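You operate a simulated robot arm through the tools that you are given. There is no shell and no other tool. Be economical: measure what you need, move in short steps, check, and stop when the job is done.

The job below is to be done with a simulated two-armed robot. You get a single attempt, and the scene is never put back.

Task
On the bare end of the folding table, fold the beige cloth in half and then in half again.

The check looks at the end state, three seconds after you hand in, the way a careful person would. Anything else that was tipped, shoved, dropped, spilled or broken makes it a failure. Flat cloth is picked up by pressing the open fingertips on it (5 to 10 N) and closing them slowly along it; thin cloth reads only 2 to 8 mm in the jaws.

Robot
Two 7-joint arms with two-finger parallel grippers on one trunk, on a base that drives. Base frame: it is fixed to the floor where the robot stands at the start and does not move with it; the origin is under the middle of the robot, x ahead of it, y to its left, z up; the surface under the hand at the start is at about z = 0.738. Units: m, degrees, N and s.
The left shoulder is at the start at [0.071, 0.156, 1.03], the right one opposite. Places, roughly: bare end of the folding table [0.7, -0.1, 0.7]. Payload 3.91 kg a hand.
Tool frame (each hand has its own): the origin (TCP) lies between the finger pads and is the grasp point; the fingertips stand 0.03 m ahead of it; z points along the fingers, y is the line along which they close. Largest opening 0.11 m; finger width 0.02, thickness 0.01; the body of the gripper, 0.048 by 0.112 m, starts 0.055 m behind the TCP.
Orientation is told as [roll, pitch, yaw] about the base's x, y, z axes, in that order, counted from this pose: with the fingers straight down and closing along the base's y, the tool's x points along the base's -x, its y along +y and its z along -z.

Tools
- The arms move only by the tool nudge_tool. It takes "left_steps", "right_steps" or both (then of equal length, played together; a hand with none holds still); each is a list of rows, each an object of numbers (a shift or turn left out is 0, a gripper value left out holds the last): "tx", "ty", "tz": the shift along the base's x, y, z in m; "rx", "ry", "rz": the turn, a rotation vector about the base's x, y, z in degrees; "claw": the opening, from 0 (shut) to 1 (fully open). In form: [{"tx": .., "ty": .., "tz": .., "rx": .., "ry": .., "rz": .., "claw": ..}, ...]. A call has 1 to 12 rows; each row shifts and turns the commanded pose from where the row before left it. Rows are played at 5 a second. More than 0.05 m and 8.6 degrees between two rows, or a gripper value outside its range, and nothing of the call is played. A pose out of reach is approached as far as the arm can. The call stops where the force on the tool passes 40 N (or 10 N more than at its start, if that is more) or the arm is blocked; 0.2 s more then pass. The fingers move at their own pace (about 0.108 m/s each) and stop on an object; they squeeze with about 35 N. The grip force told is the motor's: it shows also when the fingers shut on nothing. Time passes only in rows, and 0.2 s behind the last, so rows that do not move let the fingers close. The reply holds the time, the measured pose of the TCP, the force on the tool along the base axes, the opening and the grip force, in the units named above and with some noise, with the torque about the TCP (base axes, N m) and any sound that the robot's microphone picked up.
- Cameras (640 x 400 px; columns grow to the right, rows downward): "scene" is now at [0.1335, -0.0076, 1.2424]; the picture's right is [-0.07, -1.00, 0.00], its down [-0.70, 0.05, -0.71] and it looks along [0.71, -0.05, -0.70] (base axes); focal length 275 px, centre (320, 200). "left" rides on the left gripper at [0.072, -0.017, -0.103] in its tool frame; the picture's right is [0.23, 0.97, 0.00], its down [-0.76, 0.18, -0.62] and it looks along [-0.61, 0.14, 0.78] (tool axes); focal length 222 px, centre (320, 200). "right" rides on the right gripper at [0.072, 0.017, -0.103] in its tool frame; the picture's right is [-0.23, 0.97, 0.00], its down [-0.76, -0.18, -0.62] and it looks along [-0.61, -0.14, 0.78] (tool axes); focal length 222 px, centre (320, 200). There is no depth. A picture from a camera that has moved, and an enlarged one, comes with that camera's place and axes in the base frame and with its lens.
- get_image(camera): a new picture of that camera. No time passes.
- slide_trunk(by): slides the trunk up (or, below 0, down) by that many m; the arms and the scene camera ride with it, the base frame stays. It gives what a move gives, with no picture.
- steer(legs): drives the robot by 1 to 6 legs, each [ahead, left, turn to the left] in m, m and degrees, along the robot's own axes; the way and the turn of a leg run together, so that a leg with both is an arc; at most 1.5 m and 180 degrees a leg. The arms and the cameras ride along, it lands a little off, and it stops where it bumps. It gives what a move gives.
- aim_head(pan, tilt): turns the head with the scene camera to pan (to the left, within 86 degrees either way) and tilt (down, from -29 to 69), counted from straight ahead of the robot. It gives what a move gives.
- inspect(camera, box): a new picture of the part [left, top, right, bottom] of that camera's present view, enlarged. No time passes.
- finish_job(): hands the job in; it is judged then, once.

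Go step by step. Nothing tells you exact positions but the pictures and the camera data: compare them with the known pose of the tool, close in by small moves and look again before you grip or let go. The budget is 120 turns and 108 pictures, counting those below and the enlarged ones. Unless the task says otherwise, let go and move clear before handing in, and close with one line.

The tools are called after "Call:" as a command line: name --argument value ..., lists and objects as JSON in quotes. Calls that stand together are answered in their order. nudge_tool: Moves the arms, as the interface text tells. Its arguments: {"type":"object","properties":{"left_steps":{"type":"array"},"right_steps":{"type":"array"}},"required":[]} The other tools are called the same way: slide_trunk (by) slides the trunk up or down; steer (legs) drives the base; aim_head (pan, tilt) turns the head that bears the scene camera; get_image (camera) takes a picture; inspect (camera, box) takes an enlarged picture of a part of a camera's view; finish_job () hands the job in.

At the start:

```text
time: 0.0
left_ee_pos: [0.7179, 0.2793, 0.9686]
left_tcp_rot: [0.0, 0.0, 0.0]
left_contact_force: [1.2, -0.3, -0.1]
left_torque: [0.0, -0.05, 0.01]
left_width: 0.1101
left_finger_force: 0.0
right_ee_pos: [0.7294, -0.5044, 0.9824]
right_tcp_rot: [0.0, 0.1, 0.0]
right_contact_force: [0.5, 0.3, -0.6]
right_torque: [0.02, -0.01, -0.02]
right_width: 0.11
right_finger_force: 0.0
trunk travel left (down, up): [-0.475, 0.465]
robot x, y, heading: [0.0004, 0.0014, 0.1]
head pan, tilt: [-4.0, 44.8]
```

scene: 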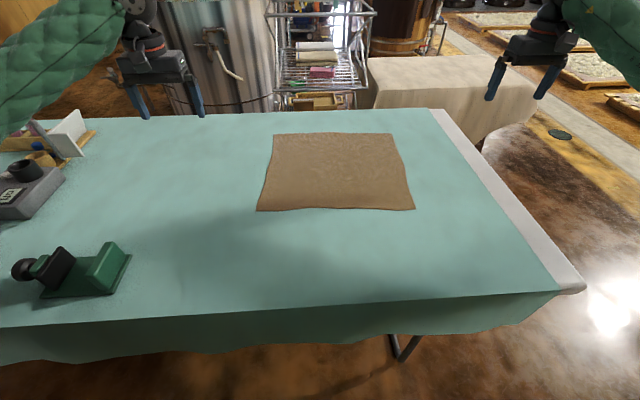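
right: 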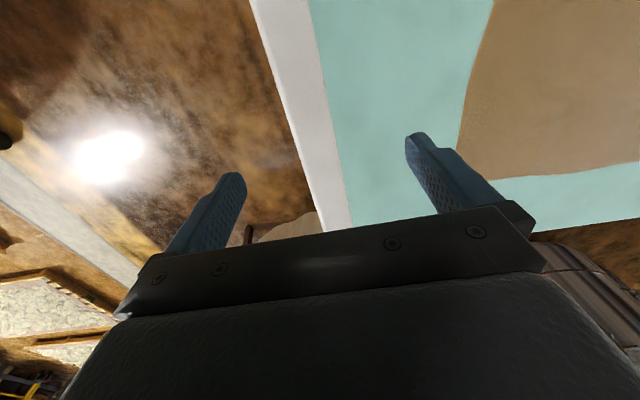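
left: 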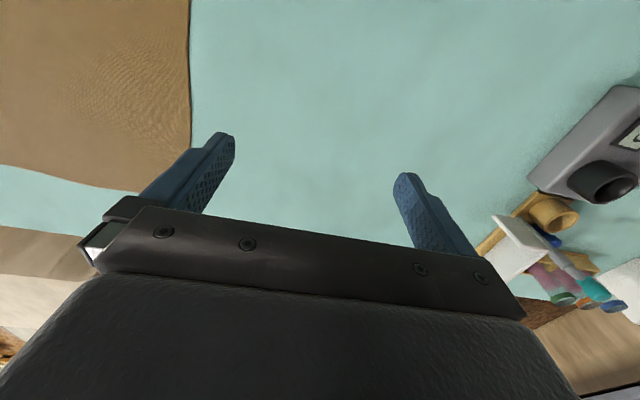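

The cloth lies flat, with corners at about near-left (0.62, 0.12), near-right (0.60, -0.28), far-right (0.96, -0.32) and far-left (0.97, 0.10). The far edge is at the limit of reach, so I check the space ahead of the base and on the right of the table.

Call:
aim_head --pan -50 --tilt 45

Call:
get_image --camera "scene"

Call:
aim_head --pan 0 --tilt 69

Call:
get_image --camera "scene"

```text
time: 1.1
left_ee_pos: [0.7188, 0.2786, 0.9692]
left_tcp_rot: [0.0, 0.1, 0.0]
left_contact_force: [0.8, 0.2, 0.4]
left_torque: [-0.04, 0.04, 0.01]
left_width: 0.1098
left_finger_force: 0.1
right_ee_pos: [0.7288, -0.5054, 0.9811]
right_tcp_rot: [0.0, 0.0, 0.0]
right_contact_force: [0.5, -0.4, 1.4]
right_torque: [-0.01, -0.01, -0.01]
right_width: 0.1101
right_finger_force: 0.1
trunk travel left (down, up): [-0.475, 0.465]
robot x, y, heading: [0.0001, -0.0016, -0.2]
head pan, tilt: [-50.0, 45.0]
```

```text
104 pictures are left
camera scene: at [0.1045, -0.0641, 1.2421], right [-0.77, -0.64, 0.0], down [-0.46, 0.54, -0.71], along [0.45, -0.54, -0.71], focal length 275 px, centre (320, 200)
```

scene: 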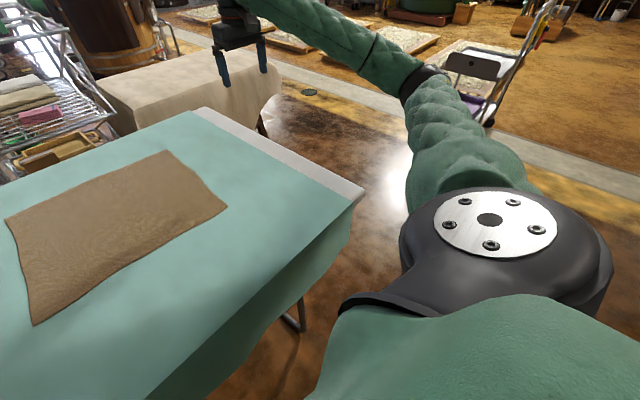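

```text
time: 2.3
left_ee_pos: [0.7194, 0.278, 0.9688]
left_tcp_rot: [0.1, 0.0, 0.0]
left_contact_force: [0.7, 0.0, 0.5]
left_torque: [-0.04, 0.01, -0.01]
left_width: 0.1099
left_finger_force: 0.1
right_ee_pos: [0.7294, -0.5037, 0.9815]
right_tcp_rot: [0.0, 0.1, 0.0]
right_contact_force: [-0.3, -0.6, -0.4]
right_torque: [0.0, -0.04, -0.01]
right_width: 0.1103
right_finger_force: 0.1
trunk travel left (down, up): [-0.475, 0.465]
robot x, y, heading: [-0.0023, -0.0002, -0.1]
head pan, tilt: [0.0, 68.8]
```

```text
103 pictures are left
camera scene: at [0.1081, -0.0019, 1.2132], right [0.0, -1.0, 0.0], down [-0.93, 0.0, -0.36], along [0.36, 0.0, -0.93], focal length 275 px, centre (320, 200)
```

scene: 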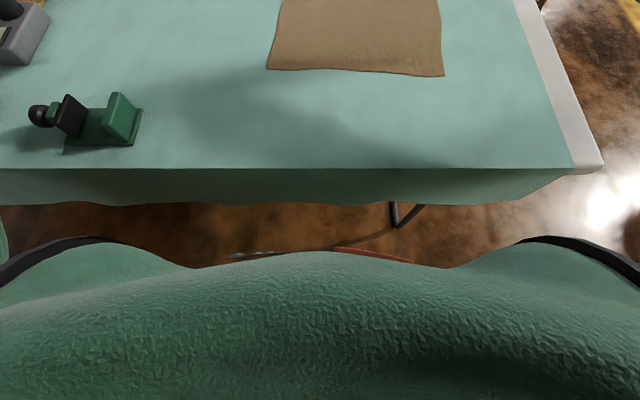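

Floor is clear at the table's right end (for the second fold) and there is about 0.07 m of room ahead of the base. I drive forward a little and look again.

Call:
steer --legs '[[0.07, 0, 0]]'

Call:
aim_head --pan 0 --tilt 50

Call:
get_image --camera "scene"

```text
time: 3.3
left_ee_pos: [0.7905, 0.2786, 0.9685]
left_tcp_rot: [-0.1, 0.0, -0.1]
left_contact_force: [0.9, 0.3, -0.4]
left_torque: [0.01, 0.03, -0.01]
left_width: 0.1099
left_finger_force: 0.2
right_ee_pos: [0.8011, -0.5046, 0.9807]
right_tcp_rot: [0.0, 0.2, 0.0]
right_contact_force: [0.0, -0.8, -0.3]
right_torque: [0.0, 0.05, -0.05]
right_width: 0.11
right_finger_force: 0.0
trunk travel left (down, up): [-0.475, 0.465]
robot x, y, heading: [0.0668, 0.0005, 0.2]
head pan, tilt: [0.0, 68.8]
```

```text
time: 4.2
left_ee_pos: [0.7885, 0.2783, 0.9693]
left_tcp_rot: [0.0, 0.1, 0.1]
left_contact_force: [0.1, 0.3, 0.0]
left_torque: [0.01, -0.01, 0.02]
left_width: 0.1101
left_finger_force: 0.0
right_ee_pos: [0.8001, -0.5036, 0.9823]
right_tcp_rot: [0.0, 0.1, 0.0]
right_contact_force: [0.2, -0.2, -0.2]
right_torque: [0.01, 0.0, 0.02]
right_width: 0.1098
right_finger_force: 0.0
trunk travel left (down, up): [-0.475, 0.465]
robot x, y, heading: [0.0681, -0.0008, 0.1]
head pan, tilt: [0.0, 50.0]
```

```text
102 pictures are left
camera scene: at [0.1992, -0.0018, 1.2351], right [0.0, -1.0, 0.0], down [-0.77, 0.0, -0.64], along [0.64, 0.0, -0.77], focal length 275 px, centre (320, 200)
```

scene: 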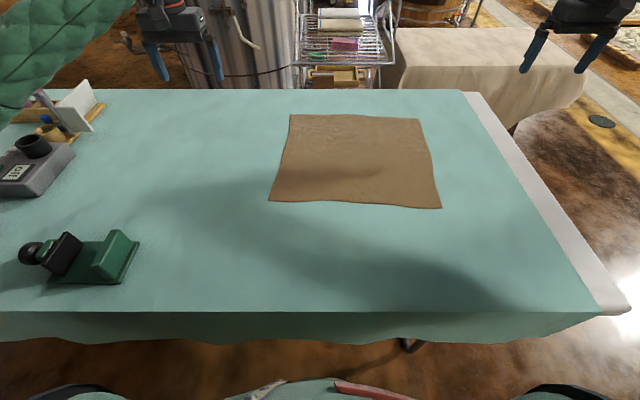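

I have refined the corners: near-left (0.612, 0.120), near-right (0.588, -0.279), far-right (0.94, -0.313), far-left (0.962, 0.093). I move both hands above the near corners with half-open fingers.

Call:
nudge_tool --left_steps '[{"tx": -0.0203, "ty": -0.0238, "tz": -0.0124, "rz": -0.5, "claw": 0.4}, {"tx": -0.0203, "ty": -0.0238, "tz": -0.0124, "rz": -0.5}, {"tx": -0.0203, "ty": -0.0238, "tz": -0.0124, "rz": -0.5}, {"tx": -0.0203, "ty": -0.0238, "tz": -0.0124, "rz": -0.5}, {"tx": -0.0203, "ty": -0.0238, "tz": -0.0124, "rz": -0.5}, {"tx": -0.0203, "ty": -0.0238, "tz": -0.0124, "rz": -0.5}, {"tx": -0.0203, "ty": -0.0238, "tz": -0.0124, "rz": -0.5}, {"tx": -0.0203, "ty": -0.0238, "tz": -0.0124, "rz": -0.5}, {"tz": -0.03}, {"tz": -0.03}]' --right_steps '[{"tx": -0.0244, "ty": 0.0319, "tz": -0.014, "rz": -0.5, "claw": 0.4}, {"tx": -0.0244, "ty": 0.0319, "tz": -0.014, "rz": -0.5}, {"tx": -0.0244, "ty": 0.0319, "tz": -0.014, "rz": -0.5}, {"tx": -0.0244, "ty": 0.0319, "tz": -0.014, "rz": -0.5}, {"tx": -0.0244, "ty": 0.0319, "tz": -0.014, "rz": -0.5}, {"tx": -0.0244, "ty": 0.0319, "tz": -0.014, "rz": -0.5}, {"tx": -0.0244, "ty": 0.0319, "tz": -0.014, "rz": -0.5}, {"tx": -0.0244, "ty": 0.0319, "tz": -0.014, "rz": -0.5}, {"tz": -0.03}, {"tz": -0.03}]'

Call:
get_image --camera "scene"

Call:
get_image --camera "left"

Call:
get_image --camera "right"

```text
time: 6.3
left_ee_pos: [0.6268, 0.089, 0.8117]
left_tcp_rot: [0.0, 0.0, -3.9]
left_contact_force: [0.0, 1.5, 0.2]
left_torque: [0.01, 0.02, -0.03]
left_width: 0.0442
left_finger_force: 0.1
right_ee_pos: [0.6051, -0.2487, 0.809]
right_tcp_rot: [0.0, 0.2, -4.0]
right_contact_force: [-0.7, -0.3, -0.3]
right_torque: [0.02, 0.0, -0.03]
right_width: 0.044
right_finger_force: 0.1
trunk travel left (down, up): [-0.475, 0.465]
robot x, y, heading: [0.071, 0.0013, -0.0]
head pan, tilt: [0.0, 50.0]
```

```text
101 pictures are left
camera scene: at [0.1997, -0.002, 1.2354], right [0.0, -1.0, 0.0], down [-0.77, 0.0, -0.64], along [0.64, 0.0, -0.77], focal length 275 px, centre (320, 200)
```

scene: 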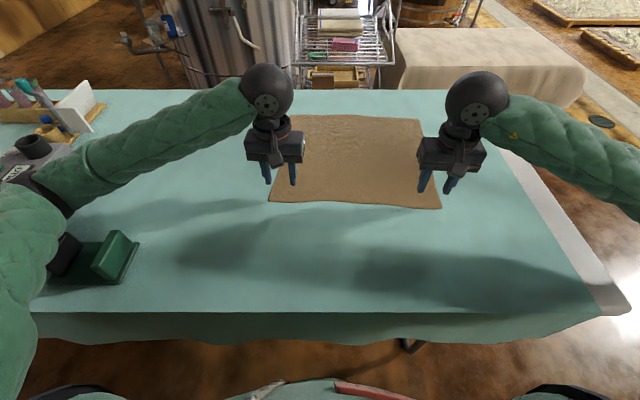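

```text
100 pictures are left
camera left: at [0.5537, 0.0752, 0.9149], right [-0.16, 0.99, 0.0], down [0.77, 0.12, 0.62], along [0.61, 0.1, -0.78], focal length 222 px, centre (320, 200)
```

left: 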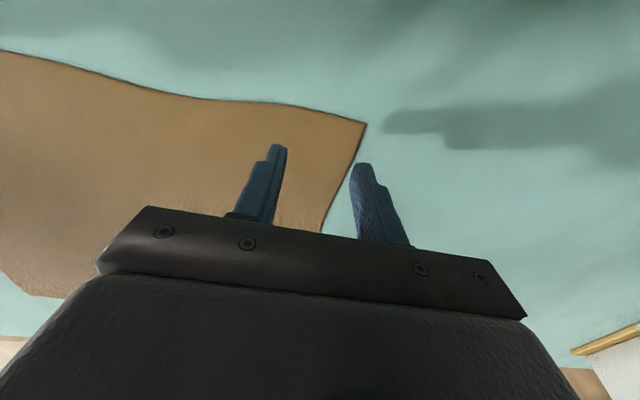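

```text
99 pictures are left
camera right: at [0.5323, -0.2264, 0.9127], right [0.29, 0.96, 0.0], down [0.75, -0.23, 0.62], along [0.59, -0.18, -0.78], focal length 222 px, centre (320, 200)
```

right: 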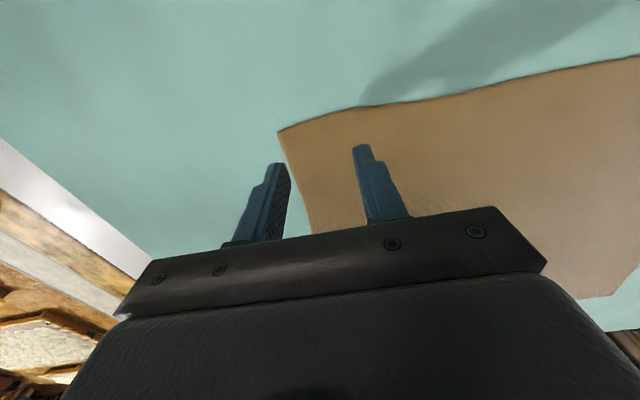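

The hand cameras confirm the corners. Both hands go about 1 cm further inward and then down to just above the cloth.

Call:
nudge_tool --left_steps '[{"ty": -0.01, "tz": -0.02}, {"tz": -0.018}, {"tz": -0.003}]' --right_steps '[{"ty": 0.012, "tz": -0.018}, {"tz": -0.018}, {"tz": -0.003}]'

Call:
get_image --camera "left"

Call:
get_image --camera "right"

```text
time: 7.3
left_ee_pos: [0.6421, 0.0828, 0.7908]
left_tcp_rot: [1.1, -2.4, -3.8]
left_contact_force: [-0.3, 0.1, 0.5]
left_torque: [0.0, 0.05, 0.01]
left_width: 0.0437
left_finger_force: 0.1
right_ee_pos: [0.6053, -0.2421, 0.7721]
right_tcp_rot: [0.4, -0.2, -4.6]
right_contact_force: [0.1, 0.3, -0.3]
right_torque: [0.05, 0.0, -0.01]
right_width: 0.044
right_finger_force: 0.2
trunk travel left (down, up): [-0.475, 0.465]
robot x, y, heading: [0.0758, 0.0113, -0.7]
head pan, tilt: [0.0, 50.0]
stopped in row 3 (left hand): the arm was blocked; the commanded pose is now the measured one
```

```text
98 pictures are left
camera left: at [0.5645, 0.0684, 0.8911], right [-0.16, 0.99, 0.01], down [0.75, 0.12, 0.66], along [0.65, 0.11, -0.75], focal length 222 px, centre (320, 200)
```

left: 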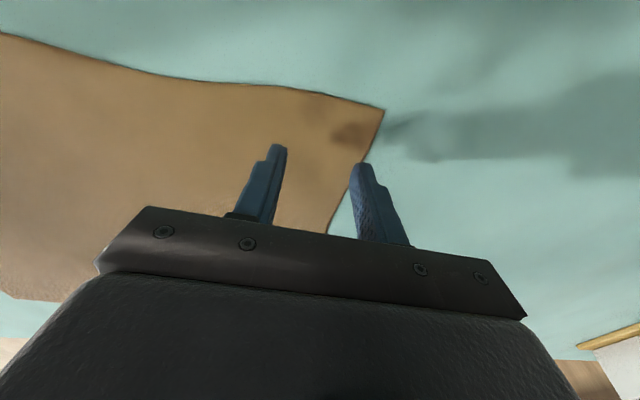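

```text
97 pictures are left
camera right: at [0.5325, -0.2186, 0.8758], right [0.31, 0.95, 0.01], down [0.74, -0.24, 0.62], along [0.6, -0.19, -0.78], focal length 222 px, centre (320, 200)
```

right: 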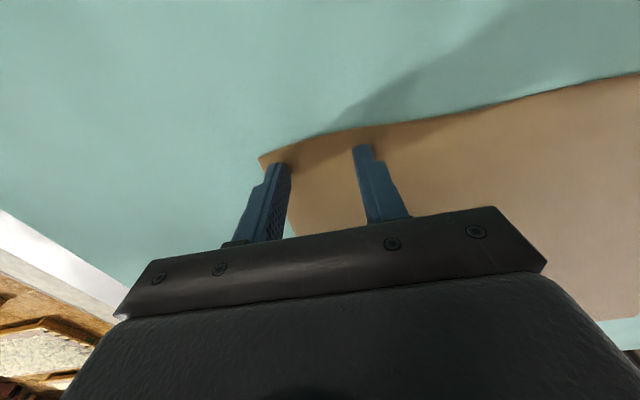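

The left arm was blocked with no force at its fingertips, so its elbow may be touching something on the table. I look before moving on.

Call:
aim_head --pan 35 --tilt 55

Call:
get_image --camera "scene"

```text
time: 8.4
left_ee_pos: [0.6411, 0.0818, 0.7915]
left_tcp_rot: [1.0, -2.4, -4.0]
left_contact_force: [-0.3, -0.8, 0.8]
left_torque: [0.0, 0.01, 0.02]
left_width: 0.044
left_finger_force: 0.1
right_ee_pos: [0.603, -0.2403, 0.7737]
right_tcp_rot: [0.4, -0.1, -4.7]
right_contact_force: [-0.2, 0.2, -0.1]
right_torque: [-0.01, 0.04, -0.01]
right_width: 0.0441
right_finger_force: 0.1
trunk travel left (down, up): [-0.475, 0.465]
robot x, y, heading: [0.0781, 0.0085, -0.9]
head pan, tilt: [35.0, 55.0]
```

```text
96 pictures are left
camera scene: at [0.1825, 0.0377, 1.232], right [0.56, -0.83, 0.0], down [-0.67, -0.46, -0.58], along [0.48, 0.33, -0.82], focal length 275 px, centre (320, 200)
```

scene: 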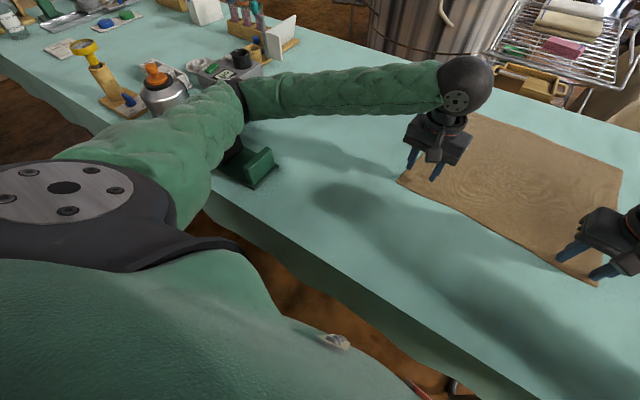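

The left elbow rests against the tool or camera-like item on the left of the table. I raise the trunk to free it, then shift the robot to the right so it is centred on the cloth and the elbow stays clear.

Call:
slide_trunk --by 0.15

Call:
get_image --camera "scene"

```text
time: 10.1
left_ee_pos: [0.6417, 0.0852, 0.9301]
left_tcp_rot: [0.5, -1.4, -4.1]
left_contact_force: [-0.2, -0.2, -0.8]
left_torque: [-0.02, -0.03, 0.03]
left_width: 0.0441
left_finger_force: 0.0
right_ee_pos: [0.6082, -0.2362, 0.9208]
right_tcp_rot: [0.0, 0.1, -4.8]
right_contact_force: [-0.5, 0.1, -1.0]
right_torque: [-0.02, 0.01, 0.02]
right_width: 0.0437
right_finger_force: 0.0
trunk travel left (down, up): [-0.625, 0.315]
robot x, y, heading: [0.0755, 0.0087, -0.4]
head pan, tilt: [35.0, 55.0]
```

```text
95 pictures are left
camera scene: at [0.1876, 0.0443, 1.3785], right [0.56, -0.83, 0.0], down [-0.68, -0.46, -0.57], along [0.47, 0.32, -0.82], focal length 275 px, centre (320, 200)
```

scene: 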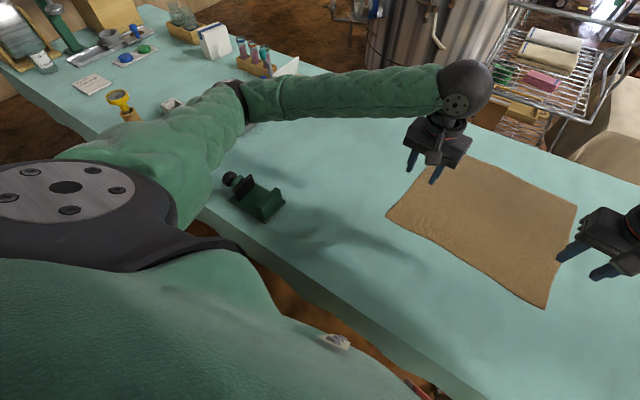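

The elbow is free now. I shift the robot right by 0.11 m, straighten it, and look again.

Call:
steer --legs '[[0.0, -0.11, 0.4]]'

Call:
aim_head --pan 15 --tilt 50

Call:
get_image --camera "scene"

```text
time: 11.3
left_ee_pos: [0.6397, -0.0243, 0.9308]
left_tcp_rot: [0.5, -1.4, -3.9]
left_contact_force: [1.0, -0.1, 0.6]
left_torque: [0.02, 0.01, 0.01]
left_width: 0.0442
left_finger_force: 0.1
right_ee_pos: [0.6079, -0.3459, 0.9213]
right_tcp_rot: [0.0, 0.0, -4.4]
right_contact_force: [-0.1, -0.2, -0.1]
right_torque: [-0.02, -0.01, 0.0]
right_width: 0.0441
right_finger_force: 0.1
trunk travel left (down, up): [-0.625, 0.315]
robot x, y, heading: [0.0771, -0.1032, -0.6]
head pan, tilt: [35.0, 55.0]
```

```text
time: 12.1
left_ee_pos: [0.639, -0.0221, 0.9314]
left_tcp_rot: [0.5, -1.5, -3.8]
left_contact_force: [0.2, 0.9, 1.0]
left_torque: [-0.03, 0.0, -0.01]
left_width: 0.0441
left_finger_force: 0.2
right_ee_pos: [0.6065, -0.3431, 0.9209]
right_tcp_rot: [0.1, -0.1, -4.4]
right_contact_force: [-0.4, -0.2, 0.0]
right_torque: [0.0, 0.0, 0.01]
right_width: 0.0437
right_finger_force: 0.1
trunk travel left (down, up): [-0.625, 0.315]
robot x, y, heading: [0.0754, -0.1045, -0.5]
head pan, tilt: [15.0, 50.0]
```

```text
94 pictures are left
camera scene: at [0.2012, -0.0868, 1.3852], right [0.25, -0.97, 0.0], down [-0.74, -0.19, -0.64], along [0.62, 0.16, -0.77], focal length 275 px, centre (320, 200)
```

scene: 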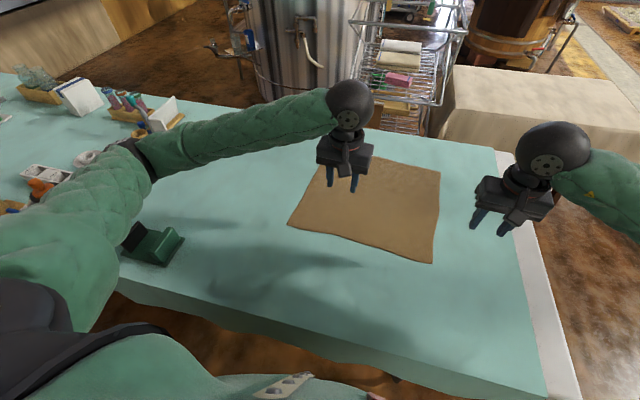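

The items on the table have not moved and the cloth is where it was. I go back over the near corners, still a few centimetres up, and check the elbow.

Call:
nudge_tool --left_steps '[{"tx": -0.003, "ty": 0.0253, "tz": -0.0325, "ry": 0.7, "rx": -0.25}, {"tx": -0.003, "ty": 0.0253, "tz": -0.0325, "ry": 0.7, "rx": -0.25}, {"tx": -0.003, "ty": 0.0253, "tz": -0.0325}, {"tx": -0.003, "ty": 0.0253, "tz": -0.0325}]' --right_steps '[{"ty": 0.0265, "tz": -0.03}, {"ty": 0.0265, "tz": -0.03}, {"ty": 0.0265, "tz": -0.03}, {"ty": 0.0265, "tz": -0.03}]'

Call:
get_image --camera "scene"

Call:
get_image --camera "left"

Call:
get_image --camera "right"

```text
time: 13.1
left_ee_pos: [0.6289, 0.0785, 0.8014]
left_tcp_rot: [-0.3, -0.1, -3.9]
left_contact_force: [1.0, 0.8, -0.1]
left_torque: [-0.03, -0.01, -0.01]
left_width: 0.044
left_finger_force: 0.2
right_ee_pos: [0.6061, -0.2362, 0.7998]
right_tcp_rot: [-0.2, 0.2, -4.5]
right_contact_force: [-0.1, -0.1, 0.3]
right_torque: [-0.01, 0.05, -0.02]
right_width: 0.0439
right_finger_force: 0.1
trunk travel left (down, up): [-0.625, 0.315]
robot x, y, heading: [0.0736, -0.1032, -0.1]
head pan, tilt: [15.0, 50.0]
```

```text
93 pictures are left
camera scene: at [0.2016, -0.0863, 1.3853], right [0.25, -0.97, 0.0], down [-0.74, -0.19, -0.64], along [0.62, 0.16, -0.77], focal length 275 px, centre (320, 200)
```

scene: 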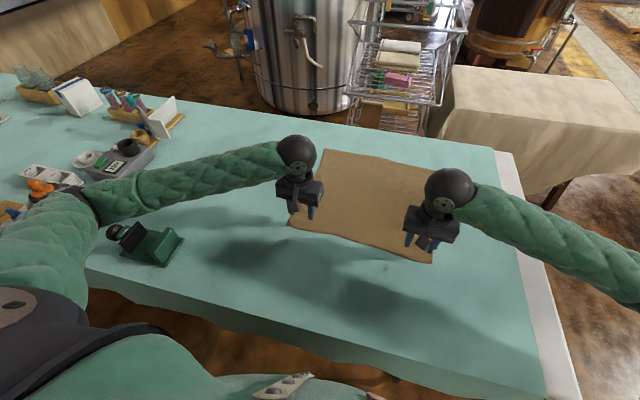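

```text
92 pictures are left
camera left: at [0.5558, 0.0662, 0.9054], right [-0.16, 0.99, 0.0], down [0.77, 0.13, 0.62], along [0.62, 0.1, -0.78], focal length 222 px, centre (320, 200)
```

left: 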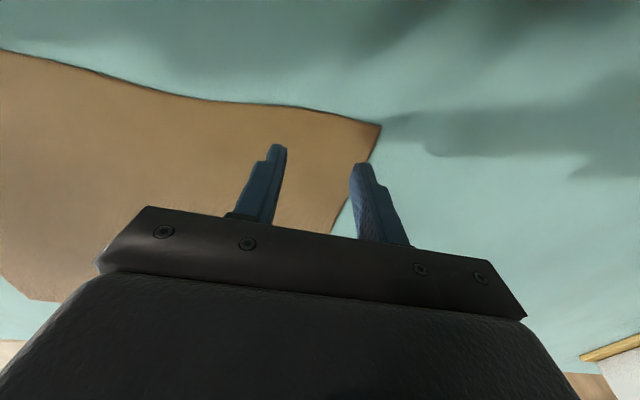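

```text
91 pictures are left
camera right: at [0.5349, -0.2123, 0.9041], right [0.3, 0.95, 0.0], down [0.75, -0.24, 0.62], along [0.59, -0.19, -0.78], focal length 222 px, centre (320, 200)
```

right: 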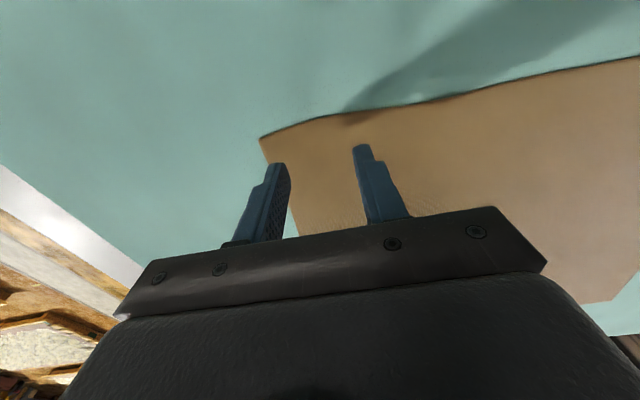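

The elbow now has plenty of clearance. I lower the fingertips onto the cloth in small steps until I read a press of 5–10 N.

Call:
nudge_tool --left_steps '[{"tz": -0.015}, {"tz": -0.014}, {"tz": -0.004}]' --right_steps '[{"tz": -0.014}, {"tz": -0.014}, {"tz": -0.004}]'

```text
time: 13.9
left_ee_pos: [0.6285, 0.0799, 0.772]
left_tcp_rot: [-0.1, -0.4, -3.7]
left_contact_force: [1.1, 0.3, 19.2]
left_torque: [0.44, -0.03, 0.01]
left_width: 0.044
left_finger_force: 0.0
right_ee_pos: [0.6072, -0.237, 0.7719]
right_tcp_rot: [0.0, -0.3, -4.3]
right_contact_force: [5.6, 3.5, 24.6]
right_torque: [-0.3, -0.07, 0.06]
right_width: 0.0439
right_finger_force: 0.0
trunk travel left (down, up): [-0.625, 0.315]
robot x, y, heading: [0.0733, -0.104, -0.5]
head pan, tilt: [15.0, 50.0]
```

Contact is at TCP z ≈ 0.772, a bit too hard. I ease off and close slowly.

Call:
nudge_tool --left_steps '[{"tz": 0.002}, {"claw": 0.36}, {"claw": 0.32}, {"claw": 0.28}, {"claw": 0.24}, {"claw": 0.2}]' --right_steps '[{"tz": 0.0025}, {"claw": 0.36}, {"claw": 0.32}, {"claw": 0.28}, {"claw": 0.24}, {"claw": 0.2}]'

Call:
get_image --camera "left"

Call:
get_image --camera "right"

```text
time: 15.3
left_ee_pos: [0.6279, 0.0783, 0.7719]
left_tcp_rot: [-0.2, -0.1, -3.7]
left_contact_force: [0.5, 1.5, 19.1]
left_torque: [0.23, 0.0, 0.01]
left_width: 0.022
left_finger_force: 0.0
right_ee_pos: [0.6059, -0.2385, 0.7726]
right_tcp_rot: [0.0, 0.1, -4.3]
right_contact_force: [0.0, 1.3, 8.7]
right_torque: [-0.04, 0.06, -0.04]
right_width: 0.0204
right_finger_force: 0.0
trunk travel left (down, up): [-0.625, 0.315]
robot x, y, heading: [0.0729, -0.103, -0.3]
head pan, tilt: [15.0, 50.0]
```

```text
90 pictures are left
camera left: at [0.5531, 0.066, 0.8745], right [-0.16, 0.99, 0.0], down [0.77, 0.13, 0.62], along [0.62, 0.1, -0.78], focal length 222 px, centre (320, 200)
```

left: 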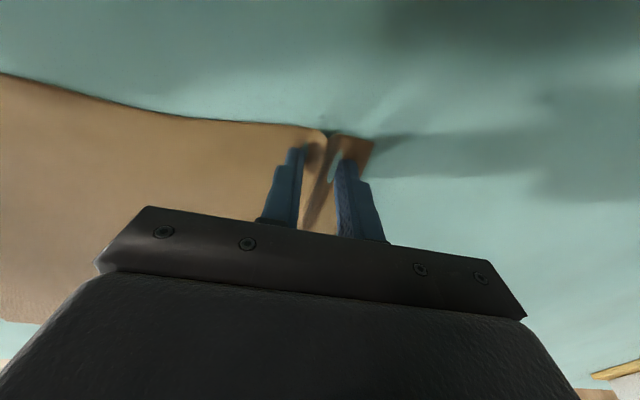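

```text
89 pictures are left
camera right: at [0.5343, -0.2148, 0.8751], right [0.3, 0.95, 0.0], down [0.75, -0.23, 0.62], along [0.59, -0.19, -0.78], focal length 222 px, centre (320, 200)
```

right: 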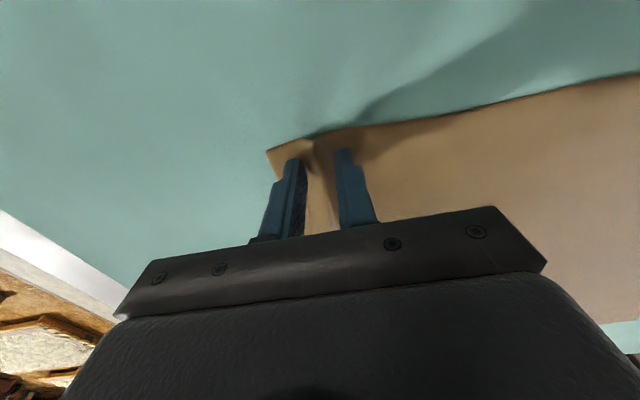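

The cloth ruffles up between the fingers on both sides, and both grips hold inside the corners. I go on closing.

Call:
nudge_tool --left_steps '[{"claw": 0.16}, {"claw": 0.12}, {"claw": 0.08}, {"claw": 0.04}, {"claw": 0.0}, {}, {}]' --right_steps '[{"claw": 0.16}, {"claw": 0.12}, {"claw": 0.08}, {"claw": 0.04}, {"claw": 0.0}, {}, {}]'

Call:
get_image --camera "left"

Call:
get_image --camera "right"

```text
time: 16.9
left_ee_pos: [0.6252, 0.0778, 0.7709]
left_tcp_rot: [-0.2, -0.1, -3.8]
left_contact_force: [-2.1, -15.8, 18.0]
left_torque: [-0.39, 0.08, -0.03]
left_width: 0.0023
left_finger_force: 34.7
right_ee_pos: [0.6054, -0.2383, 0.7726]
right_tcp_rot: [0.0, 0.0, -4.2]
right_contact_force: [1.3, 17.6, 3.3]
right_torque: [0.54, 0.02, 0.05]
right_width: 0.0025
right_finger_force: 34.8
trunk travel left (down, up): [-0.625, 0.315]
robot x, y, heading: [0.0746, -0.1071, -0.6]
head pan, tilt: [15.0, 50.0]
```

```text
88 pictures are left
camera left: at [0.5532, 0.0657, 0.8745], right [-0.16, 0.99, 0.0], down [0.77, 0.13, 0.62], along [0.62, 0.1, -0.78], focal length 222 px, centre (320, 200)
```

left: 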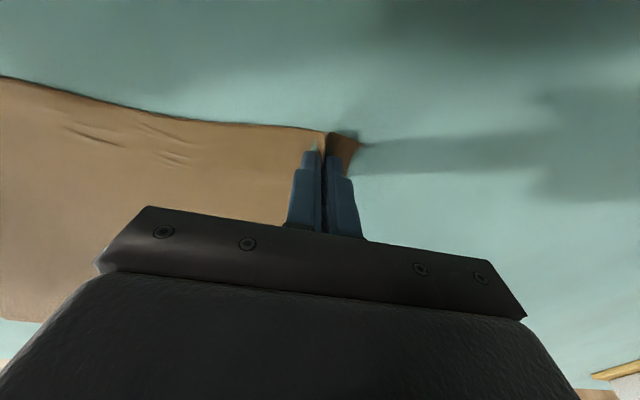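

```text
87 pictures are left
camera right: at [0.5345, -0.2146, 0.8752], right [0.3, 0.95, 0.0], down [0.75, -0.24, 0.62], along [0.59, -0.19, -0.78], focal length 222 px, centre (320, 200)
```

right: 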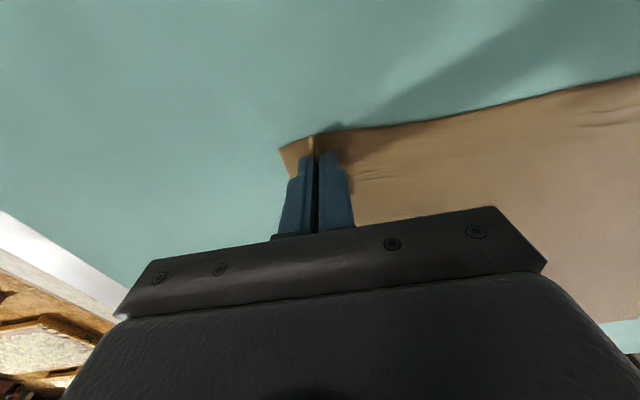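

Both hands hold the cloth (2.3–2.5 mm), with some tension between them. I lift a little, easing the hands inward, and check.

Call:
nudge_tool --left_steps '[{"ty": -0.006, "tz": 0.015}, {"ty": -0.004, "tz": 0.02}, {"tx": 0.01, "tz": 0.03}]' --right_steps '[{"ty": 0.006, "tz": 0.015}, {"ty": 0.004, "tz": 0.02}, {"tx": 0.01, "tz": 0.03}]'

Call:
get_image --camera "scene"

```text
time: 17.7
left_ee_pos: [0.6386, 0.0694, 0.8331]
left_tcp_rot: [-0.2, 0.0, -3.7]
left_contact_force: [0.5, -0.3, -0.4]
left_torque: [0.04, -0.01, 0.0]
left_width: 0.0019
left_finger_force: 35.0
right_ee_pos: [0.6189, -0.2291, 0.8369]
right_tcp_rot: [-0.1, 0.2, -4.4]
right_contact_force: [0.5, -0.6, 0.8]
right_torque: [-0.02, -0.02, 0.02]
right_width: 0.0022
right_finger_force: 34.4
trunk travel left (down, up): [-0.625, 0.315]
robot x, y, heading: [0.0747, -0.1032, -0.6]
head pan, tilt: [15.0, 50.0]
```

```text
86 pictures are left
camera scene: at [0.2015, -0.0869, 1.385], right [0.25, -0.97, 0.0], down [-0.74, -0.19, -0.64], along [0.62, 0.16, -0.77], focal length 275 px, centre (320, 200)
```

scene: 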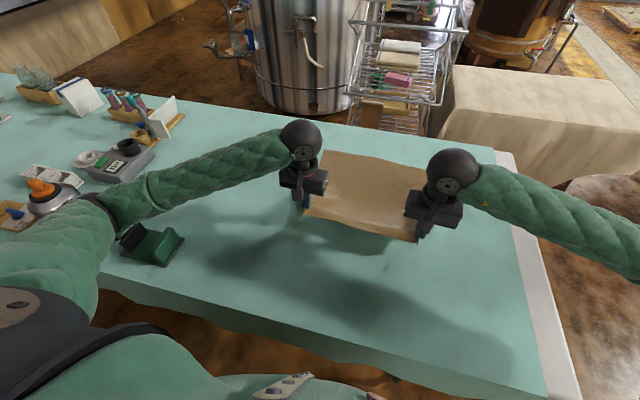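

Both corners are held and lifted. Next is the arc over to the far edge, with the hands pitched a little, stopping above the target to look.

Call:
nudge_tool --left_steps '[{"tx": 0.03, "ty": -0.0021, "tz": 0.03}, {"tx": 0.03, "ty": -0.0021, "tz": 0.03}, {"tx": 0.035, "ty": -0.0021, "tz": 0.025}, {"tx": 0.035, "ty": -0.0021, "tz": 0.012, "ry": 3}, {"tx": 0.035, "ty": -0.0021, "tz": 0, "ry": 3}, {"tx": 0.035, "ty": -0.0021, "tz": -0.012, "ry": 3}, {"tx": 0.035, "ty": -0.0021, "tz": -0.025, "ry": 3}, {"tx": 0.03, "ty": -0.0021, "tz": -0.03, "ry": 3}, {"tx": 0.02, "ty": -0.0021, "tz": -0.025, "ry": 3}]' --right_steps '[{"tx": 0.03, "ty": -0.0028, "tz": 0.03}, {"tx": 0.03, "ty": -0.0028, "tz": 0.03}, {"tx": 0.035, "ty": -0.0028, "tz": 0.025}, {"tx": 0.035, "ty": -0.0028, "tz": 0.012, "ry": 3}, {"tx": 0.035, "ty": -0.0028, "tz": 0, "ry": 3}, {"tx": 0.035, "ty": -0.0028, "tz": -0.012, "ry": 3}, {"tx": 0.035, "ty": -0.0028, "tz": -0.025, "ry": 3}, {"tx": 0.03, "ty": -0.0028, "tz": -0.03, "ry": 3}, {"tx": 0.02, "ty": -0.0028, "tz": -0.025, "ry": 3}]'

Call:
aim_head --pan 0 --tilt 50

Call:
get_image --camera "scene"

Call:
get_image --camera "left"

```text
time: 19.7
left_ee_pos: [0.924, 0.0502, 0.8396]
left_tcp_rot: [-1.4, 18.0, -4.0]
left_contact_force: [0.6, -0.9, 0.1]
left_torque: [0.01, 0.04, 0.0]
left_width: 0.0022
left_finger_force: 35.1
right_ee_pos: [0.9043, -0.2539, 0.8394]
right_tcp_rot: [-1.3, 18.2, -4.6]
right_contact_force: [-0.6, 1.7, 0.5]
right_torque: [0.0, 0.02, 0.02]
right_width: 0.0022
right_finger_force: 34.9
trunk travel left (down, up): [-0.625, 0.315]
robot x, y, heading: [0.0751, -0.1051, -0.5]
head pan, tilt: [15.0, 50.0]
```

```text
time: 20.5
left_ee_pos: [0.9225, 0.0511, 0.8416]
left_tcp_rot: [-1.5, 17.9, -4.1]
left_contact_force: [-0.4, -0.7, -0.1]
left_torque: [0.0, -0.02, 0.0]
left_width: 0.0022
left_finger_force: 35.2
right_ee_pos: [0.9021, -0.2541, 0.8409]
right_tcp_rot: [-1.4, 18.0, -4.5]
right_contact_force: [0.0, 0.8, -1.2]
right_torque: [0.05, -0.02, -0.03]
right_width: 0.0022
right_finger_force: 35.5
trunk travel left (down, up): [-0.625, 0.315]
robot x, y, heading: [0.0731, -0.1038, -0.4]
head pan, tilt: [0.0, 50.0]
```

```text
85 pictures are left
camera scene: at [0.2041, -0.1069, 1.3852], right [-0.01, -1.0, 0.0], down [-0.77, 0.0, -0.64], along [0.64, 0.0, -0.77], focal length 275 px, centre (320, 200)
```

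scene: 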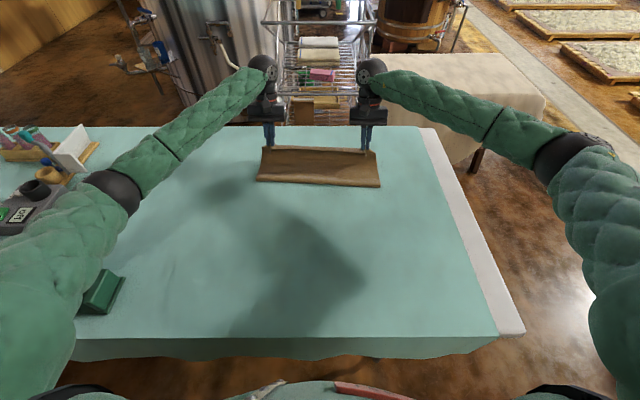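

```text
84 pictures are left
camera left: at [0.8851, 0.0384, 0.9625], right [-0.16, 0.99, 0.05], down [0.93, 0.13, 0.36], along [0.34, 0.1, -0.93], focal length 222 px, centre (320, 200)
```

left: 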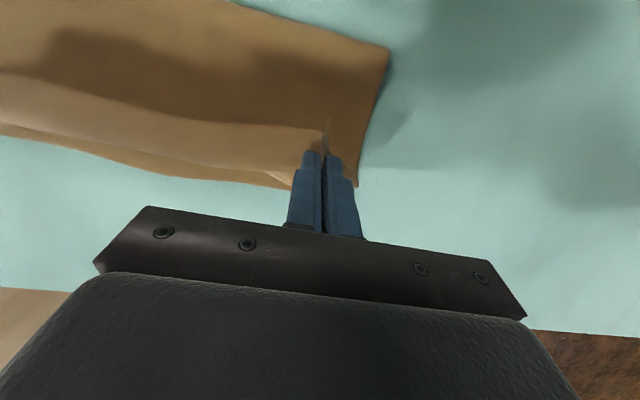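

The fold hangs well and squarely over the far half, whose edge lies at x≈0.945–0.97. I lower the edge onto it.

Call:
nudge_tool --left_steps '[{"tx": 0.006, "ty": -0.002, "tz": -0.02, "ry": 2}, {"tx": 0.006, "ty": -0.001, "tz": -0.02, "ry": 2}, {"tx": 0.005, "tz": -0.02}, {"tz": -0.004}]' --right_steps '[{"tx": 0.008, "ty": -0.003, "tz": -0.02, "ry": 2}, {"tx": 0.008, "ty": -0.003, "tz": -0.02, "ry": 2}, {"tx": 0.006, "tz": -0.02}, {"tz": -0.004}]'

Call:
get_image --camera "left"

Call:
get_image --camera "right"

Call:
get_image --camera "scene"

```text
time: 21.5
left_ee_pos: [0.9389, 0.0462, 0.7763]
left_tcp_rot: [-1.6, 21.8, -4.1]
left_contact_force: [0.0, -2.7, 0.0]
left_torque: [-0.05, -0.03, 0.02]
left_width: 0.0023
left_finger_force: 34.8
right_ee_pos: [0.9237, -0.2605, 0.7775]
right_tcp_rot: [-1.8, 21.8, -4.8]
right_contact_force: [0.2, 1.6, -0.6]
right_torque: [0.07, -0.03, -0.02]
right_width: 0.0021
right_finger_force: 35.5
trunk travel left (down, up): [-0.625, 0.315]
robot x, y, heading: [0.0732, -0.1078, -0.2]
head pan, tilt: [0.0, 50.0]
```

```text
83 pictures are left
camera left: at [0.9094, 0.0338, 0.8996], right [-0.15, 0.99, 0.06], down [0.95, 0.13, 0.29], along [0.28, 0.1, -0.96], focal length 222 px, centre (320, 200)
```

left: 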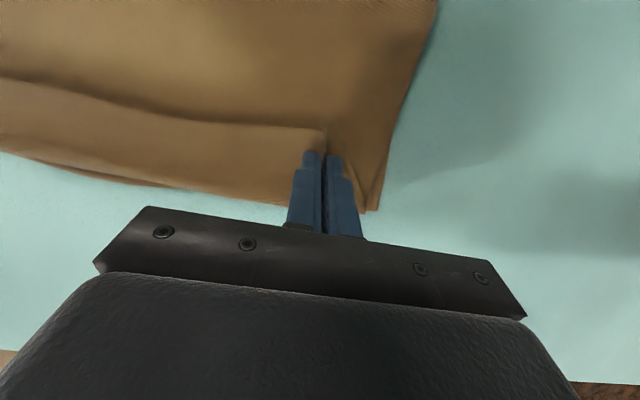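

```text
82 pictures are left
camera right: at [0.8961, -0.2365, 0.8995], right [0.28, 0.95, -0.11], down [0.93, -0.23, 0.3], along [0.26, -0.19, -0.95], focal length 222 px, centre (320, 200)
```

right: 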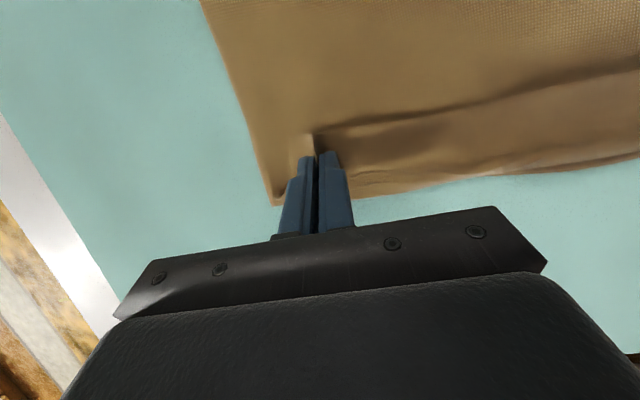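

```text
81 pictures are left
camera scene: at [0.2037, -0.107, 1.3852], right [-0.01, -1.0, 0.0], down [-0.77, 0.0, -0.64], along [0.64, 0.0, -0.77], focal length 275 px, centre (320, 200)
```

scene: 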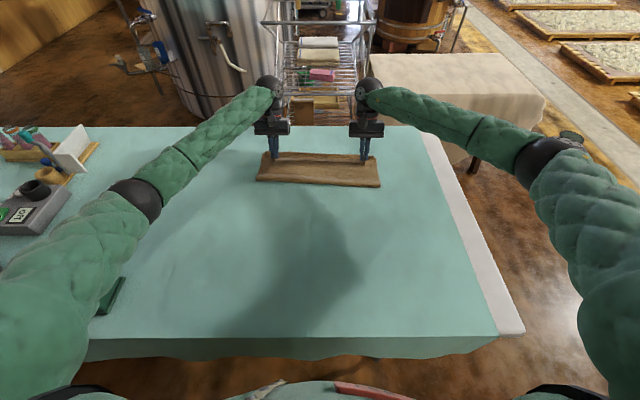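

The edge is in place, though a narrow strip seems turned back at the jaws. I open gently, lift straight up and look.

Call:
nudge_tool --left_steps '[{"claw": 0.08}, {"claw": 0.15}, {"claw": 0.2}, {"tz": 0.02}, {"tz": 0.03}, {"tz": 0.04}, {"tx": -0.03, "tz": 0.03, "ry": -6}, {"tx": -0.03, "ry": -6}, {"tx": -0.03, "ry": -6}, {"tx": -0.03}, {"tx": -0.03}]' --right_steps '[{"claw": 0.08}, {"claw": 0.15}, {"claw": 0.2}, {"tz": 0.02}, {"tz": 0.03}, {"tz": 0.04}, {"tx": -0.03, "tz": 0.03, "ry": -6}, {"tx": -0.03, "ry": -6}, {"tx": -0.03, "ry": -6}, {"tx": -0.03}, {"tx": -0.03}]'

Call:
get_image --camera "left"

Call:
get_image --camera "right"

Call:
inspect --camera "scene" --box '[220, 100, 420, 225]'

```text
time: 23.9
left_ee_pos: [0.7877, 0.045, 0.8979]
left_tcp_rot: [-0.3, 3.7, -3.8]
left_contact_force: [-0.1, -0.4, 0.3]
left_torque: [-0.02, -0.02, 0.02]
left_width: 0.0221
left_finger_force: 0.1
right_ee_pos: [0.7723, -0.2589, 0.8988]
right_tcp_rot: [-0.3, 3.9, -4.4]
right_contact_force: [-0.8, 0.6, -0.5]
right_torque: [0.04, -0.07, 0.01]
right_width: 0.0218
right_finger_force: 0.0
trunk travel left (down, up): [-0.625, 0.315]
robot x, y, heading: [0.0747, -0.1033, -0.4]
head pan, tilt: [0.0, 50.0]
```

```text
80 pictures are left
camera left: at [0.7216, 0.0326, 1.0057], right [-0.16, 0.99, 0.01], down [0.81, 0.13, 0.57], along [0.56, 0.1, -0.82], focal length 222 px, centre (320, 200)
```

left: 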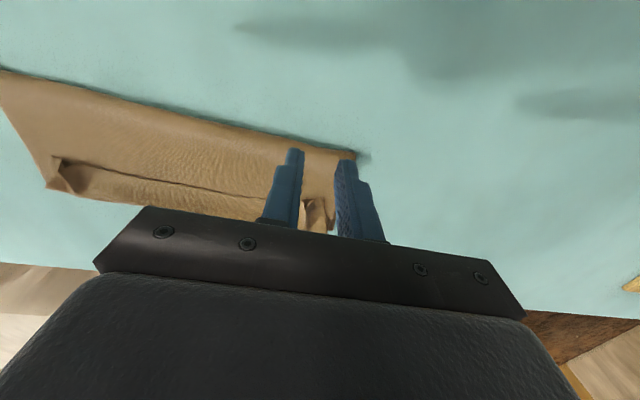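

```text
79 pictures are left
camera right: at [0.7085, -0.2365, 1.0065], right [0.3, 0.95, -0.02], down [0.79, -0.24, 0.57], along [0.54, -0.19, -0.82], focal length 222 px, centre (320, 200)
```

right: 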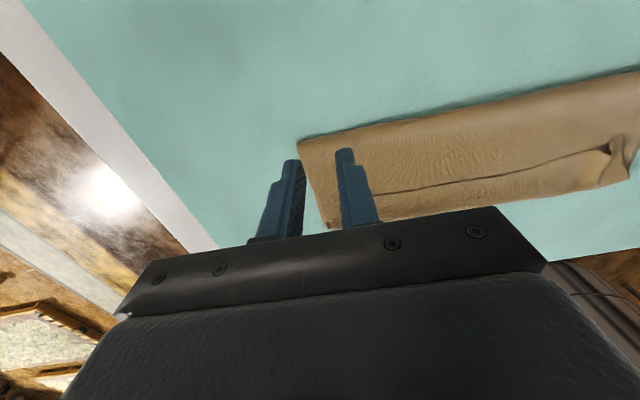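

```text
3.20 times, centred on (320, 162) of scene
camera zoom: at [0.2024, -0.107, 1.3854], right [-0.01, -1.0, 0.0], down [-0.77, 0.0, -0.64], along [0.64, 0.0, -0.77], focal length 879 px, centre (320, 320)
```

zoom: 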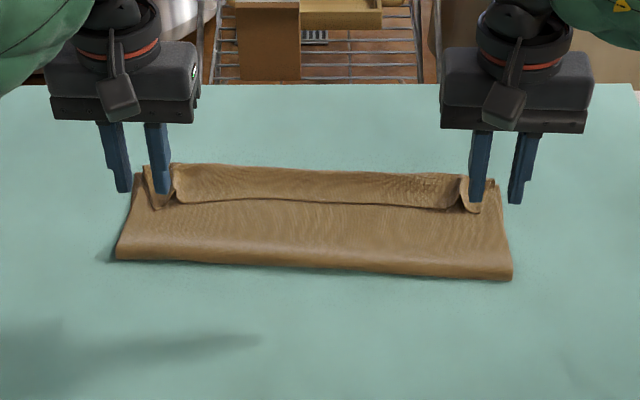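

The fold lies well, but a hem strip about 4 cm wide along the far edge is turned back on top. I will use the fingertips as a spatula: pitch both hands so the fingers point forward, slide under the strip's free edge (x≈0.89) and flip it over. First I take up a hovering pose.

Call:
nudge_tool --left_steps '[{"tx": 0.004, "ty": -0.007, "tz": 0, "ry": -7.7, "claw": 1.0}, {"tx": 0.004, "ty": -0.007, "tz": -0.01, "ry": -7.7}, {"tx": 0.008, "ty": -0.007, "tz": -0.023, "ry": -7.7}, {"tx": 0.008, "ty": -0.007, "tz": -0.025, "ry": -7.7}, {"tx": 0.008, "ty": -0.007, "tz": -0.025, "ry": -7.7}]' --right_steps '[{"tx": 0.006, "ty": 0.01, "tz": 0, "ry": -7.7, "claw": 1.0}, {"tx": 0.006, "ty": 0.01, "tz": -0.01, "ry": -7.7}, {"tx": 0.012, "ty": 0.01, "tz": -0.023, "ry": -7.7}, {"tx": 0.008, "ty": 0.01, "tz": -0.025, "ry": -7.7}, {"tx": 0.008, "ty": 0.01, "tz": -0.025, "ry": -7.7}]'

Call:
get_image --camera "left"

Call:
get_image --camera "right"

Call:
inspect --camera "scene" --box '[220, 100, 420, 225]'

```text
time: 25.3
left_ee_pos: [0.8476, 0.0176, 0.8497]
left_tcp_rot: [4.6, -37.7, -6.4]
left_contact_force: [1.0, 0.3, -0.7]
left_torque: [0.02, -0.02, 0.0]
left_width: 0.11
left_finger_force: 0.1
right_ee_pos: [0.8105, -0.2237, 0.8169]
right_tcp_rot: [3.6, -34.7, -7.4]
right_contact_force: [0.8, -1.0, -0.3]
right_torque: [0.01, -0.01, 0.01]
right_width: 0.1099
right_finger_force: 0.0
trunk travel left (down, up): [-0.625, 0.315]
robot x, y, heading: [0.0836, -0.0901, -2.1]
head pan, tilt: [0.0, 50.0]
stopped in row 5 (left hand): the arm was blocked; the commanded pose is now the measured one
```

```text
77 pictures are left
camera left: at [0.7261, 0.0059, 0.8865], right [-0.12, 0.99, -0.08], down [0.23, 0.1, 0.97], along [0.97, 0.1, -0.24], focal length 222 px, centre (320, 200)
```

left: 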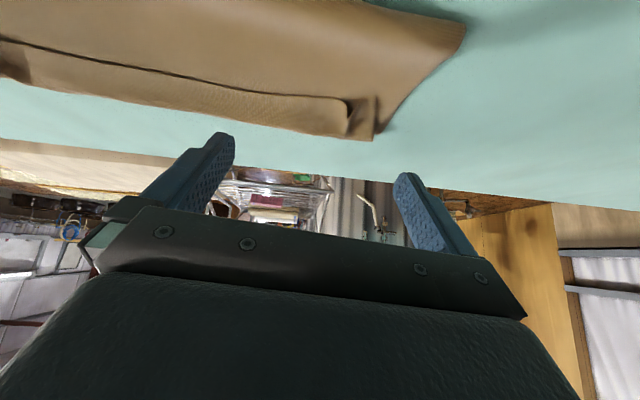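

```text
76 pictures are left
camera right: at [0.6936, -0.1962, 0.8612], right [0.28, 0.94, 0.18], down [0.25, -0.25, 0.94], along [0.93, -0.21, -0.3], focal length 222 px, centre (320, 200)
```

right: 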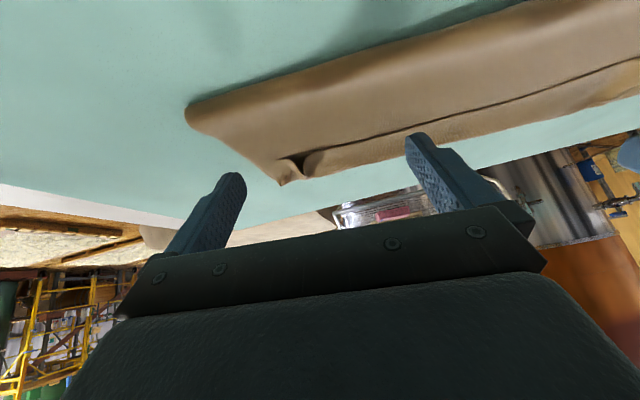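

```text
3.20 times, centred on (320, 162) of scene
camera zoom: at [0.2029, -0.1041, 1.3863], right [-0.04, -1.0, -0.01], down [-0.76, 0.03, -0.65], along [0.65, -0.02, -0.76], focal length 879 px, centre (320, 320)
```

zoom: 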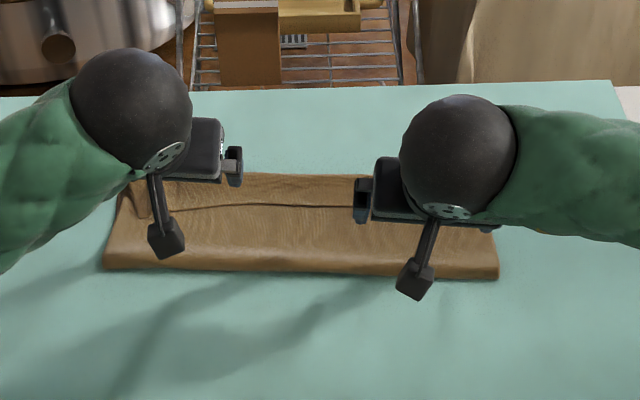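

The left elbow was blocked again as the pitch lowered it, so I raise the trunk to free it and look at what it touched.

Call:
slide_trunk --by 0.15

Call:
aim_head --pan 35 --tilt 50

Call:
get_image --camera "scene"

```text
time: 27.1
left_ee_pos: [0.8454, 0.0148, 0.9884]
left_tcp_rot: [3.5, -36.8, -6.3]
left_contact_force: [-0.8, 0.4, -0.3]
left_torque: [0.04, 0.0, -0.01]
left_width: 0.1102
left_finger_force: 0.0
right_ee_pos: [0.8139, -0.2177, 0.9647]
right_tcp_rot: [2.9, -34.5, -7.1]
right_contact_force: [0.1, 0.5, 0.2]
right_torque: [-0.01, -0.02, 0.01]
right_width: 0.1098
right_finger_force: 0.1
trunk travel left (down, up): [-0.775, 0.165]
robot x, y, heading: [0.0819, -0.0878, -2.3]
head pan, tilt: [0.0, 50.0]
```

```text
time: 28.1
left_ee_pos: [0.8461, 0.0131, 0.9881]
left_tcp_rot: [3.5, -36.9, -6.2]
left_contact_force: [-0.2, -0.8, -0.1]
left_torque: [-0.03, 0.02, -0.01]
left_width: 0.1098
left_finger_force: 0.1
right_ee_pos: [0.8129, -0.2194, 0.9641]
right_tcp_rot: [3.0, -34.5, -7.2]
right_contact_force: [-0.9, -0.3, -0.8]
right_torque: [0.01, 0.0, 0.03]
right_width: 0.1098
right_finger_force: 0.0
trunk travel left (down, up): [-0.775, 0.165]
robot x, y, heading: [0.0754, -0.0872, -2.3]
head pan, tilt: [35.0, 50.0]
```

```text
74 pictures are left
camera scene: at [0.1967, -0.0512, 1.5352], right [0.54, -0.84, 0.0], down [-0.65, -0.41, -0.64], along [0.54, 0.35, -0.77], focal length 275 px, centre (320, 200)
```

scene: 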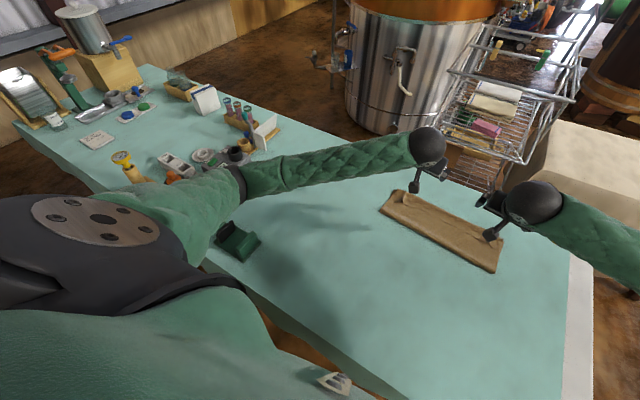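

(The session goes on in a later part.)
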